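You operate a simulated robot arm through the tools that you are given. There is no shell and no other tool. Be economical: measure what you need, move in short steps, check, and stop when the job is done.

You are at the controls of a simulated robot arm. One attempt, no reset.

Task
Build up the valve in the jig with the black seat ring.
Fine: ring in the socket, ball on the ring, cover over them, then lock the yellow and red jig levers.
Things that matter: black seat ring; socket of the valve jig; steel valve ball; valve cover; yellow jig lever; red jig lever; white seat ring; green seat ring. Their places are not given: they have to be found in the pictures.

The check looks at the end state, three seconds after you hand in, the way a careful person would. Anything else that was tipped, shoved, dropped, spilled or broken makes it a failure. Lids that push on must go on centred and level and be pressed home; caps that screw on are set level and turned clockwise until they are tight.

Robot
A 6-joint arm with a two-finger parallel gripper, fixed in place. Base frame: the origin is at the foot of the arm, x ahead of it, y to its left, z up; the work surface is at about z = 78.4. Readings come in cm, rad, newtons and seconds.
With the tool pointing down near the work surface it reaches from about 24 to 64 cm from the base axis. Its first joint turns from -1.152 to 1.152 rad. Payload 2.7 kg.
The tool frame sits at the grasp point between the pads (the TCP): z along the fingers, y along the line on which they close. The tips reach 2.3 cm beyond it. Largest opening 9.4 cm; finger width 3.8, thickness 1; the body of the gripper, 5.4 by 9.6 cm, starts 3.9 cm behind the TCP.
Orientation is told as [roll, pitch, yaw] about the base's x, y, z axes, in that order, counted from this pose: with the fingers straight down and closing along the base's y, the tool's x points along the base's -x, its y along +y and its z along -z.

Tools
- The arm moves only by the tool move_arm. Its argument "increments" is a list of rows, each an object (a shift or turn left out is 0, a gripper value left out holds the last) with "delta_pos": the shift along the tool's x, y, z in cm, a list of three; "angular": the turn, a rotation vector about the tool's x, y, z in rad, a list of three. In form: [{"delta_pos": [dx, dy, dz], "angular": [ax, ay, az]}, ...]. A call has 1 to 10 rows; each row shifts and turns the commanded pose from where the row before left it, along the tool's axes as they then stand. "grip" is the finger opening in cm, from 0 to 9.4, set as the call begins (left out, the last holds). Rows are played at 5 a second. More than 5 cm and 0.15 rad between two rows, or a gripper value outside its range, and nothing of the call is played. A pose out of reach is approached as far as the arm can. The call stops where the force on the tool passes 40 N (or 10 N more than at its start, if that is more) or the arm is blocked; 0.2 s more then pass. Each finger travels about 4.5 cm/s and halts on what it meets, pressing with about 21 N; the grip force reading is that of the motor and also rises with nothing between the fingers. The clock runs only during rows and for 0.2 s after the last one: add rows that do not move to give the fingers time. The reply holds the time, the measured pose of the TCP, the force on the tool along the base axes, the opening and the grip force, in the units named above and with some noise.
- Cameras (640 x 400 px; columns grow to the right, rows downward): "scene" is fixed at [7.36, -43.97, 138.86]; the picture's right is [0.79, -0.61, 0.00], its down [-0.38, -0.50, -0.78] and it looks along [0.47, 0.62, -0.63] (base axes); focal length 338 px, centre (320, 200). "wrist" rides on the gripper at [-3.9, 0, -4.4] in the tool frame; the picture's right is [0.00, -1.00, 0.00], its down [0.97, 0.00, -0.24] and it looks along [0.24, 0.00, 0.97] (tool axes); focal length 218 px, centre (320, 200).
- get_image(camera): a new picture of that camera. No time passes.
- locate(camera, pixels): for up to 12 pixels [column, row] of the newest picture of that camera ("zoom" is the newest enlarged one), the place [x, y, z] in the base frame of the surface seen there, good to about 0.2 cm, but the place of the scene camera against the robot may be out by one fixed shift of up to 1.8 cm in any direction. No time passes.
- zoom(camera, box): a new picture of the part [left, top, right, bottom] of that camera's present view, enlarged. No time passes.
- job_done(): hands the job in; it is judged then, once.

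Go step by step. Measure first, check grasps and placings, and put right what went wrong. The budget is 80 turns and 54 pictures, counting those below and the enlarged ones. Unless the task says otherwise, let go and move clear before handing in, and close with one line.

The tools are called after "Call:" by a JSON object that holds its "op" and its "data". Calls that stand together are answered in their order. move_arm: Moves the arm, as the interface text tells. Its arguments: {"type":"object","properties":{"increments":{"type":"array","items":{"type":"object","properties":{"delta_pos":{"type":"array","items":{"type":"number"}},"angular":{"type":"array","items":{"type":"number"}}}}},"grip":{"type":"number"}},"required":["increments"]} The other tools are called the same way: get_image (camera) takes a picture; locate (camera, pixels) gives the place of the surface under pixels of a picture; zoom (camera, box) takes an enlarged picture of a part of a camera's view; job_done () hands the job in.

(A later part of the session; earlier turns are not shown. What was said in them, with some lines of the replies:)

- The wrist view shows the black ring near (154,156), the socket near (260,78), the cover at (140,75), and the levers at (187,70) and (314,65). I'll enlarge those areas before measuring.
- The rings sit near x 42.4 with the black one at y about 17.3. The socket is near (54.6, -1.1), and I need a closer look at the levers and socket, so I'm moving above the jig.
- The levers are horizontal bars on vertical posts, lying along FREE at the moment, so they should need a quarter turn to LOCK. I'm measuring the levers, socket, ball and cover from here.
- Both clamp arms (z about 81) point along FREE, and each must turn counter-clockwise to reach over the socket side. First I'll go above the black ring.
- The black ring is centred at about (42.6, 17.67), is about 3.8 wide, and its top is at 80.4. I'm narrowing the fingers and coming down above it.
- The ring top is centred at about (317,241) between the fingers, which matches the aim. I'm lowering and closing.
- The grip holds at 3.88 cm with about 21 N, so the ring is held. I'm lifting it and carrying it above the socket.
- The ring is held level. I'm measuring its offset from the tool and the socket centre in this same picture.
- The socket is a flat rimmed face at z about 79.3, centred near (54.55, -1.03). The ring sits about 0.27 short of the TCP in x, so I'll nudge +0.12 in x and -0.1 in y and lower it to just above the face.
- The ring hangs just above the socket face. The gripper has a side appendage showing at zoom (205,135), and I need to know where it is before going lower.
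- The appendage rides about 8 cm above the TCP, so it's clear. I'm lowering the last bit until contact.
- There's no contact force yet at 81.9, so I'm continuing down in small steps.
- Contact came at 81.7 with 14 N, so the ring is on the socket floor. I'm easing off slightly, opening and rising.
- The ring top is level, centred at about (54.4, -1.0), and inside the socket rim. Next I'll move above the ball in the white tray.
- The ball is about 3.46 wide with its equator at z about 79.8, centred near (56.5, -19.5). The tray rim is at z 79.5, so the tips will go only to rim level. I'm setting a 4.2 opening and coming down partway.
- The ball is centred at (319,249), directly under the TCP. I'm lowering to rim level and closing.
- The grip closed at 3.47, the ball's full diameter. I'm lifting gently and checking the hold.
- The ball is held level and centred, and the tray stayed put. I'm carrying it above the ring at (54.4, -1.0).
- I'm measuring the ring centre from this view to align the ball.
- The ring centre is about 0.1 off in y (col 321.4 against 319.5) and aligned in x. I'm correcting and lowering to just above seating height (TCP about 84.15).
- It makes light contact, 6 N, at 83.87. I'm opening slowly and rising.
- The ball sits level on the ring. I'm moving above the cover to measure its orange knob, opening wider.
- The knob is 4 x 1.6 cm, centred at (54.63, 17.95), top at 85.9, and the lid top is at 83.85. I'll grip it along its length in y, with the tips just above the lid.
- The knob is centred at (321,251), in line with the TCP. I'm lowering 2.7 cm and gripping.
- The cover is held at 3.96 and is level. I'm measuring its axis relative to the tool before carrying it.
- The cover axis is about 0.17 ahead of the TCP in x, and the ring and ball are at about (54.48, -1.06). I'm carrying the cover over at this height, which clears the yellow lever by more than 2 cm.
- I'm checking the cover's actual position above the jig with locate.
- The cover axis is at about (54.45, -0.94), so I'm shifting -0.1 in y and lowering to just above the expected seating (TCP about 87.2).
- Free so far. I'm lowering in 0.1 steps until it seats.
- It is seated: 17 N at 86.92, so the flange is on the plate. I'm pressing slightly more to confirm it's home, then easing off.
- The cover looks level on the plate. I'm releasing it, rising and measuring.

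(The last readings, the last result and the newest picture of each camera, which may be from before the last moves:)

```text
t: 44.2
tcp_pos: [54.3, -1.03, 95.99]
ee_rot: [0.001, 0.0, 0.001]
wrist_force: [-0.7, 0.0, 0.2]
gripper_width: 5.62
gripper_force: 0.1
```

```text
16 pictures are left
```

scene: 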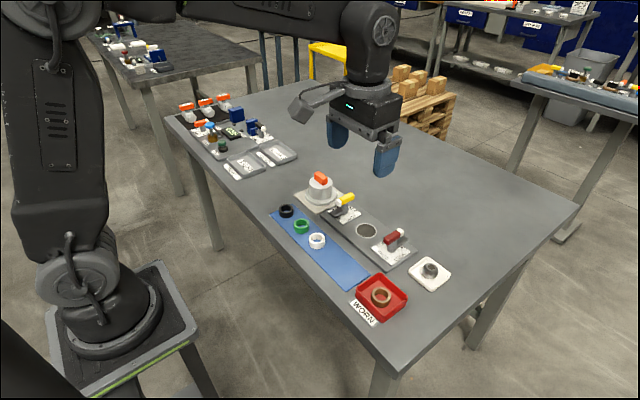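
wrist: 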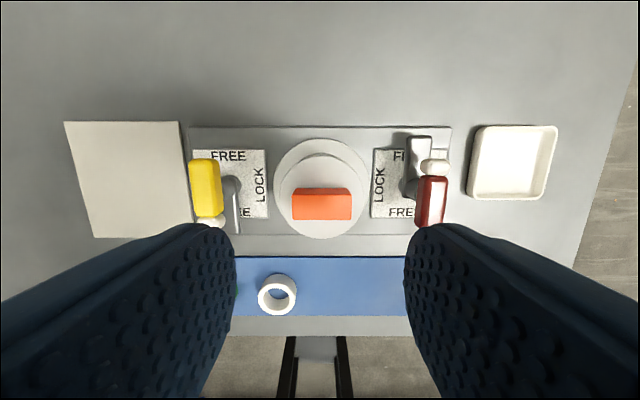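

Call:
{"op": "locate", "data": {"camera": "wrist", "pixels": [[276, 185], [367, 185], [320, 141], [300, 148], [320, 156], [284, 195], [363, 195], [295, 205], [348, 205], [320, 205], [320, 235], [205, 175]]}}

Call:
{"op": "zoom", "data": {"camera": "wrist", "box": [180, 110, 460, 245]}}

```text
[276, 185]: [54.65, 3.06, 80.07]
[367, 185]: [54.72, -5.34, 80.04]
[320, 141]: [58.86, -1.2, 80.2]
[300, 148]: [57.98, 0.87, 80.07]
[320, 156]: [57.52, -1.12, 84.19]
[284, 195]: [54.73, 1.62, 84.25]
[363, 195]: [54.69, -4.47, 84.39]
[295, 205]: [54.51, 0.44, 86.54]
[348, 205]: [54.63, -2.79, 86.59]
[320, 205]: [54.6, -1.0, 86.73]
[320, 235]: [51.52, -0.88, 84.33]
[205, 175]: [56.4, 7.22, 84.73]
```

```text
2.29 times, centred on (320, 178) of wrist
```

zoom: 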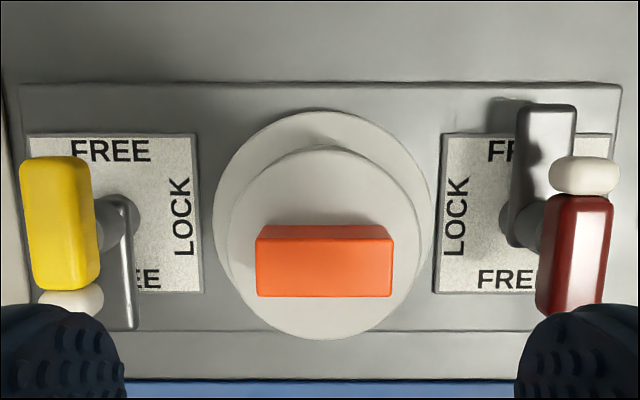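

The cover is level and centred at about (54.6, -1.1), with flange top 80.1 all round. Next is the yellow lever: I'll grip its bar (z 83.8–84.9) centred on the pivot and turn it counter-clockwise.

Call:
{"op": "move_arm", "data": {"grip": 4, "increments": [{"delta_pos": [-0.2, 4.2, 0]}, {"delta_pos": [-0.15, 4.1, 0]}, {"delta_pos": [0, 0, 3]}, {"delta_pos": [0, 0, 3]}, {}, {}]}}

Call:
{"op": "get_image", "data": {"camera": "wrist"}}

```text
t: 45.6
tcp_pos: [54.61, 7.22, 89.89]
ee_rot: [0.001, -0.001, 0.001]
wrist_force: [-0.2, 0.3, 0.7]
gripper_width: 4.0
gripper_force: 0.0
```

```text
14 pictures are left
```

wrist: 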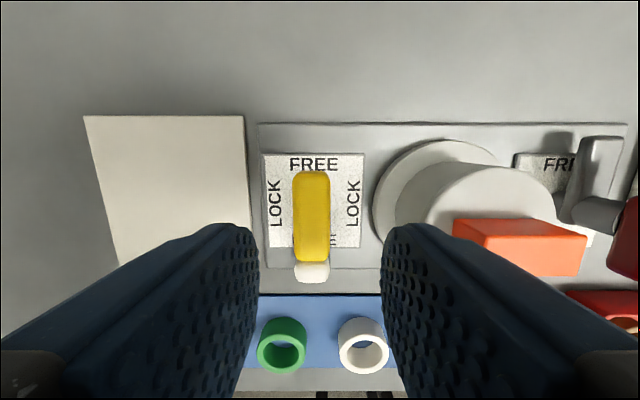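

Call:
{"op": "locate", "data": {"camera": "wrist", "pixels": [[296, 200], [328, 200], [312, 176], [312, 255], [312, 278], [312, 220], [268, 200], [362, 200]]}}

```text
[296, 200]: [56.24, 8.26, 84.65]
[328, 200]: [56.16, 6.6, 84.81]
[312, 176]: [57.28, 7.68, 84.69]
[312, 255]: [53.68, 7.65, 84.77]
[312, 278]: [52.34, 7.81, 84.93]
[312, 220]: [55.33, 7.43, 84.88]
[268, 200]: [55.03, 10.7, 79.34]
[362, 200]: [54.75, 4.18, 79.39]
```

The lever bar is centred at y about 7.46, with its pivot at x about 54.6. I'm aligning, lowering so the tips stay above the lower arm, and gripping.

Call:
{"op": "move_arm", "data": {"increments": [{"delta_pos": [0, 0.23, 2]}, {"delta_pos": [0, 0, 2]}, {"delta_pos": [0, 0, 0.8]}, {}]}}

Call:
{"op": "move_arm", "data": {"grip": 1, "increments": [{}, {}, {}, {}, {}]}}

```text
t: 46.6
tcp_pos: [54.68, 7.4, 85.03]
ee_rot: [0.001, 0.001, 0.003]
wrist_force: [-0.3, 0.0, -0.1]
gripper_width: 4.0
gripper_force: 0.1
```

```text
t: 47.8
tcp_pos: [54.79, 7.64, 85.0]
ee_rot: [0.001, -0.001, 0.0]
wrist_force: [1.8, 23.0, -3.3]
gripper_width: 1.96
gripper_force: 45.4
```

The grip closed at 1.96 with 23 N of side force, so the bar is slightly to +y of my centre. I'm relieving that by shifting +y.

Call:
{"op": "move_arm", "data": {"increments": [{"delta_pos": [0, 0.1, 0]}, {}]}}

Call:
{"op": "move_arm", "data": {"increments": [{"delta_pos": [0, 0.1, 0]}, {}]}}

```text
t: 48.4
tcp_pos: [54.62, 7.59, 85.17]
ee_rot: [0.0, -0.001, 0.002]
wrist_force: [1.7, 19.4, -8.1]
gripper_width: 1.94
gripper_force: 44.9
```

```text
t: 49.0
tcp_pos: [54.81, 7.56, 85.24]
ee_rot: [0.002, -0.001, 0.001]
wrist_force: [-0.1, 14.2, -6.2]
gripper_width: 1.96
gripper_force: 45.2
```

Call:
{"op": "move_arm", "data": {"increments": [{"delta_pos": [0, 0.2, 0]}, {}]}}

Call:
{"op": "get_image", "data": {"camera": "wrist"}}

```text
t: 49.6
tcp_pos: [54.69, 7.53, 84.99]
ee_rot: [-0.002, -0.001, 0.0]
wrist_force: [2.1, -0.3, -4.8]
gripper_width: 1.96
gripper_force: 45.3
```

```text
13 pictures are left
```

wrist: 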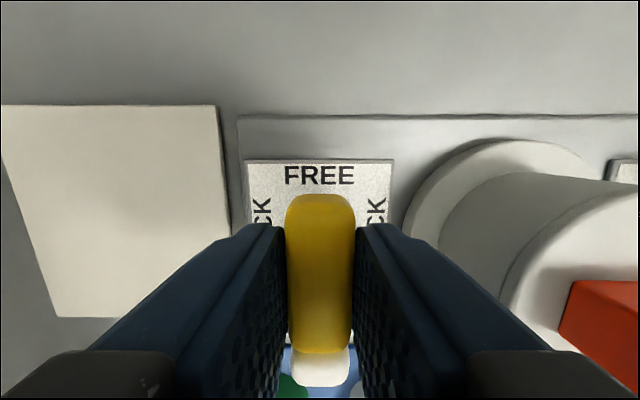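

The bar is held squarely with the side load gone. I'm trying a small counter-clockwise turn, which is negative about the tool's z.

Call:
{"op": "move_arm", "data": {"increments": [{"angular": [0, 0, -0.08]}, {"angular": [0, 0, -0.08]}, {"angular": [0, 0, -0.08]}, {}]}}

```text
t: 50.6
tcp_pos: [54.76, 7.64, 85.08]
ee_rot: [-0.003, 0.001, 0.241]
wrist_force: [6.9, -14.6, -4.2]
gripper_width: 1.95
gripper_force: 45.1
```

It turns, though there's a lateral force of -14.6 N in y, so my centre isn't exactly on the pivot. I'm shifting to relieve that and continuing. The tool is now yawed 0.24.

Call:
{"op": "move_arm", "data": {"increments": [{"delta_pos": [-0.03, -0.2, 0]}, {}]}}

Call:
{"op": "move_arm", "data": {"increments": [{"angular": [0, 0, -0.08]}, {"angular": [0, 0, -0.08]}, {"angular": [0, 0, -0.08]}, {}]}}

```text
t: 51.2
tcp_pos: [54.6, 7.57, 85.08]
ee_rot: [0.002, 0.002, 0.241]
wrist_force: [-7.3, -7.5, -4.0]
gripper_width: 1.99
gripper_force: 45.2
```

```text
t: 52.2
tcp_pos: [54.7, 7.73, 85.03]
ee_rot: [0.001, 0.001, 0.484]
wrist_force: [-12.7, 5.9, 4.2]
gripper_width: 1.95
gripper_force: 44.8
```

The turn is following well, now at 0.48 rad. I'm relieving about 14 N and going on.

Call:
{"op": "move_arm", "data": {"increments": [{"delta_pos": [0.1, 0.16, 0]}, {"angular": [0, 0, -0.1]}, {"angular": [0, 0, -0.1]}, {"angular": [0, 0, -0.1]}, {}]}}

```text
t: 53.4
tcp_pos: [54.74, 7.69, 85.04]
ee_rot: [-0.001, -0.002, 0.782]
wrist_force: [0.3, 9.2, -12.7]
gripper_width: 1.93
gripper_force: 44.9
```

Call:
{"op": "move_arm", "data": {"increments": [{"delta_pos": [-0.08, 0.08, 0.1]}, {"angular": [0, 0, -0.1]}, {"angular": [0, 0, -0.1]}, {"angular": [0, 0, -0.1]}, {}]}}

```text
t: 54.6
tcp_pos: [54.53, 7.8, 85.17]
ee_rot: [0.0, 0.001, 1.082]
wrist_force: [-5.6, 6.5, 3.0]
gripper_width: 1.98
gripper_force: 44.4
```

Call:
{"op": "move_arm", "data": {"increments": [{"delta_pos": [-0.03, 0.1, 0]}, {"angular": [0, 0, -0.1]}, {"angular": [0, 0, -0.1]}, {"angular": [0, 0, -0.1]}, {}]}}

```text
t: 55.8
tcp_pos: [54.55, 7.82, 85.1]
ee_rot: [-0.001, 0.0, 1.382]
wrist_force: [-11.0, -3.1, 14.7]
gripper_width: 1.96
gripper_force: 44.8
```

It's at 1.38 rad. I'm relieving and finishing the quarter turn.

Call:
{"op": "move_arm", "data": {"increments": [{"delta_pos": [0.02, 0.14, -0.12]}, {"angular": [0, 0, -0.07]}, {"angular": [0, 0, -0.07]}, {"angular": [0, 0, -0.05]}, {}]}}

Call:
{"op": "get_image", "data": {"camera": "wrist"}}

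```text
t: 57.0
tcp_pos: [54.53, 7.71, 84.94]
ee_rot: [-0.003, -0.002, 1.572]
wrist_force: [16.6, -6.8, -5.7]
gripper_width: 1.96
gripper_force: 45.0
```

```text
12 pictures are left
```

wrist: 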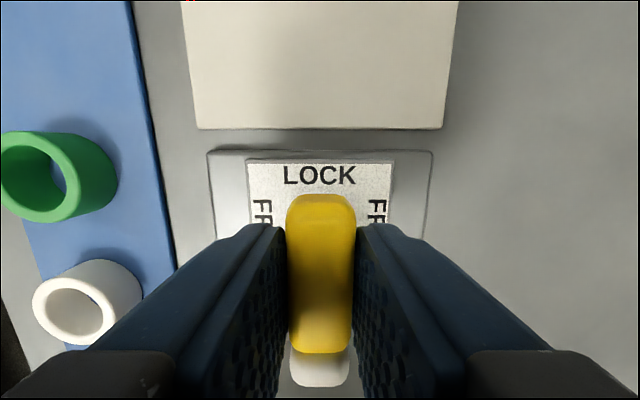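

The yellow bar now lies along LOCK. I'm giving it a tiny further nudge to make sure it's on its stop, then releasing and rising straight up.

Call:
{"op": "move_arm", "data": {"increments": [{"delta_pos": [0, -0.2, 0]}, {"angular": [0, 0, -0.04]}, {}]}}

Call:
{"op": "move_arm", "data": {"grip": 4, "increments": [{}, {}, {}, {"delta_pos": [0, 0, -2]}, {"delta_pos": [0, 0, -4]}, {"delta_pos": [0, 0, -3]}, {}]}}

Call:
{"op": "zoom", "data": {"camera": "scene", "box": [300, 170, 440, 270]}}

```text
t: 57.8
tcp_pos: [54.56, 7.99, 85.12]
ee_rot: [0.002, 0.0, 1.612]
wrist_force: [-7.7, -10.3, 7.9]
gripper_width: 1.95
gripper_force: 45.5
```

```text
t: 59.4
tcp_pos: [54.64, 7.85, 94.05]
ee_rot: [0.002, 0.0, 1.611]
wrist_force: [0.5, -0.6, 0.6]
gripper_width: 3.99
gripper_force: 0.0
```

```text
4.00 times, centred on (370, 220) of scene
```

zoom: 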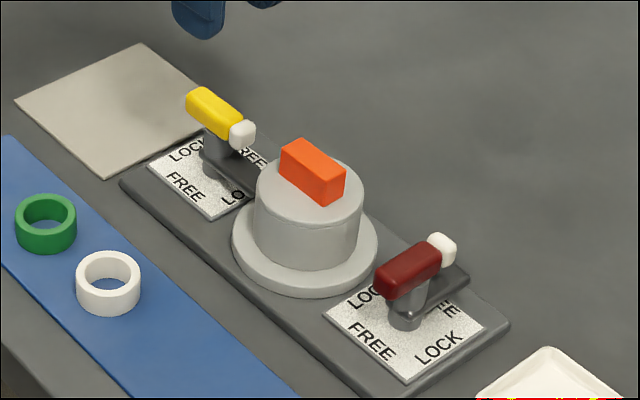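

Yellow is locked with its clamp arm toward the cover. I'm moving above the red lever and turning the tool back to yaw 0.

Call:
{"op": "move_arm", "data": {"increments": [{"delta_pos": [4.33, 0.17, 0]}, {"delta_pos": [4.33, 0.17, 0]}, {"delta_pos": [4.33, 0.17, 0]}, {"delta_pos": [4.33, 0.17, 0]}, {"angular": [0, 0, 0.146]}, {"angular": [0, 0, 0.146]}, {"angular": [0, 0, 0.146]}, {"angular": [0, 0, 0.146]}, {"angular": [0, 0, 0.146]}, {"angular": [0, 0, 0.146]}]}}

Call:
{"op": "move_arm", "data": {"increments": [{"angular": [0, 0, 0.147]}, {"angular": [0, 0, 0.147]}, {"angular": [0, 0, 0.147]}, {"angular": [0, 0, 0.147]}, {"angular": [0, 0, 0.147]}, {"delta_pos": [0, 0, 4]}, {}, {}]}}

Call:
{"op": "get_image", "data": {"camera": "wrist"}}

```text
t: 61.6
tcp_pos: [54.65, -9.37, 94.19]
ee_rot: [0.001, 0.001, 0.732]
wrist_force: [-0.2, -0.6, -0.3]
gripper_width: 4.0
gripper_force: 0.0
```

```text
t: 63.4
tcp_pos: [54.53, -9.53, 90.04]
ee_rot: [0.001, 0.0, -0.002]
wrist_force: [0.7, -0.3, -0.4]
gripper_width: 4.0
gripper_force: 0.0
```

```text
10 pictures are left
```

wrist: 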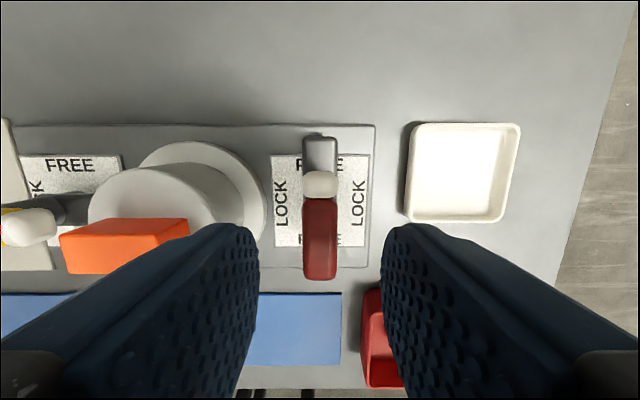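

The red bar is centred at col 320, and its centre is at x about 54.65, under the TCP. I'm lowering and gripping.

Call:
{"op": "move_arm", "data": {"increments": [{"delta_pos": [-0.05, 0, 2]}, {"delta_pos": [0, 0, 2]}, {"delta_pos": [0, 0, 1]}, {}]}}

Call:
{"op": "move_arm", "data": {"grip": 1.5, "increments": [{}, {}, {}, {}, {}]}}

```text
t: 64.4
tcp_pos: [54.66, -9.49, 85.06]
ee_rot: [0.0, 0.0, -0.001]
wrist_force: [0.5, -0.3, -0.3]
gripper_width: 3.99
gripper_force: 0.0
```

```text
t: 65.6
tcp_pos: [54.64, -9.51, 85.2]
ee_rot: [-0.001, 0.0, -0.002]
wrist_force: [2.1, -10.2, -3.2]
gripper_width: 1.94
gripper_force: 45.1
```

The grip is at 1.94 with only 10 N of side load. I'm relieving it and turning counter-clockwise.

Call:
{"op": "move_arm", "data": {"increments": [{"delta_pos": [0, -0.15, 0]}, {"angular": [0, 0, -0.1]}, {"angular": [0, 0, -0.1]}, {"angular": [0, 0, -0.1]}, {}]}}

```text
t: 66.8
tcp_pos: [54.69, -9.55, 85.13]
ee_rot: [0.0, -0.001, 0.303]
wrist_force: [0.6, 7.3, 10.9]
gripper_width: 1.95
gripper_force: 45.2
```

Call:
{"op": "move_arm", "data": {"increments": [{"delta_pos": [-0.03, 0.1, -0.05]}, {"angular": [0, 0, -0.1]}, {"angular": [0, 0, -0.1]}, {"angular": [0, 0, -0.1]}, {}]}}

```text
t: 68.0
tcp_pos: [54.64, -9.53, 85.23]
ee_rot: [0.0, 0.0, 0.601]
wrist_force: [-0.2, 3.0, 7.9]
gripper_width: 1.96
gripper_force: 44.9
```

Call:
{"op": "move_arm", "data": {"increments": [{"angular": [0, 0, -0.1]}, {"angular": [0, 0, -0.1]}, {"angular": [0, 0, -0.1]}, {"angular": [0, 0, -0.1]}, {}]}}

```text
t: 69.2
tcp_pos: [54.65, -9.46, 85.15]
ee_rot: [-0.001, 0.0, 1.001]
wrist_force: [-7.2, 11.5, 13.9]
gripper_width: 1.97
gripper_force: 44.4
```

Call:
{"op": "move_arm", "data": {"increments": [{"delta_pos": [-0.07, 0.16, -0.1]}, {"angular": [0, 0, -0.1]}, {"angular": [0, 0, -0.1]}, {"angular": [0, 0, -0.1]}, {}]}}

Call:
{"op": "move_arm", "data": {"increments": [{"angular": [0, 0, -0.1]}, {"angular": [0, 0, -0.1]}, {"angular": [0, 0, -0.1]}, {}]}}

Call:
{"op": "get_image", "data": {"camera": "wrist"}}

```text
t: 70.4
tcp_pos: [54.55, -9.42, 85.25]
ee_rot: [0.003, 0.0, 1.3]
wrist_force: [3.2, -4.2, -7.1]
gripper_width: 1.96
gripper_force: 45.0
```

```text
t: 71.4
tcp_pos: [54.5, -9.4, 85.23]
ee_rot: [0.003, -0.001, 1.602]
wrist_force: [-3.7, -12.9, -13.1]
gripper_width: 1.97
gripper_force: 45.2
```

```text
9 pictures are left
```

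wrist: 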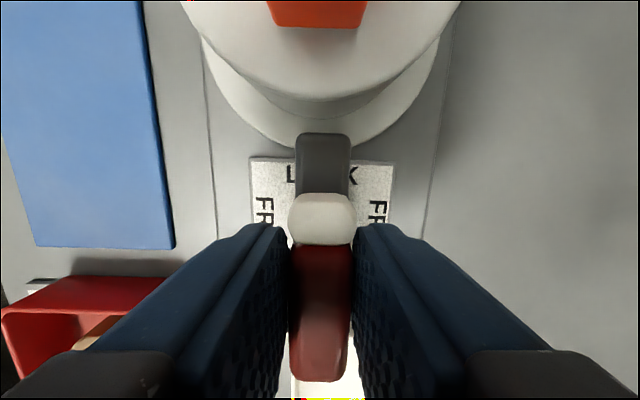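

The red lever is at LOCK, with its clamp arm (322,150) reaching over the cover flange. I'm releasing and rising clear for a final look.

Call:
{"op": "move_arm", "data": {"grip": 4, "increments": [{"delta_pos": [0.1, 0, 0]}, {}, {}, {"delta_pos": [0, 0, -2]}, {"delta_pos": [0, 0, -4]}, {"delta_pos": [0, 0, -4]}, {"delta_pos": [4, 0, -3]}, {}]}}

Call:
{"op": "get_image", "data": {"camera": "wrist"}}

Call:
{"op": "zoom", "data": {"camera": "scene", "box": [270, 170, 450, 330]}}

```text
t: 73.2
tcp_pos: [54.68, -13.5, 98.23]
ee_rot: [0.001, -0.001, 1.599]
wrist_force: [0.4, -0.6, -0.6]
gripper_width: 4.01
gripper_force: 0.0
```

```text
8 pictures are left
```

wrist: 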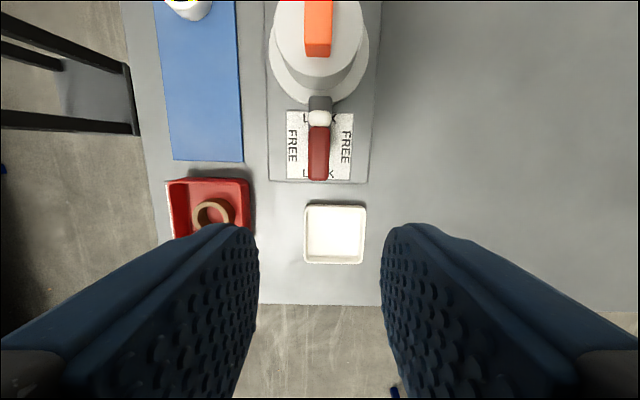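

```text
2.50 times, centred on (360, 250) of scene
```

zoom: 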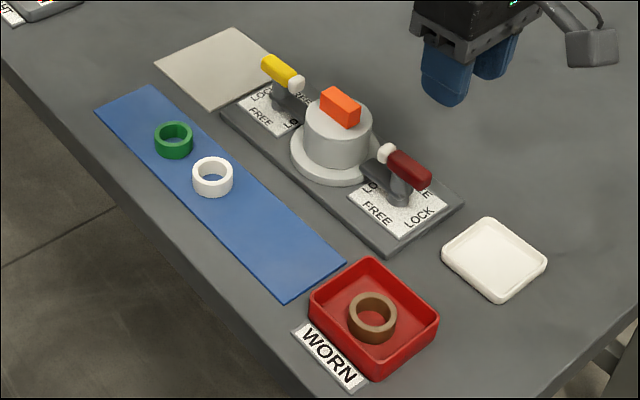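

The black ring, ball and cover are assembled level, both clamp arms reach over the cover at LOCK, and everything else is where it was. The arm is clear, so I'm handing in.

Call:
{"op": "job_done", "data": {}}

```text
The job is handed in.
```

The valve is built in the jig: black seat ring in the socket, ball on the ring, cover pressed down over them, and the yellow and red levers turned to LOCK.
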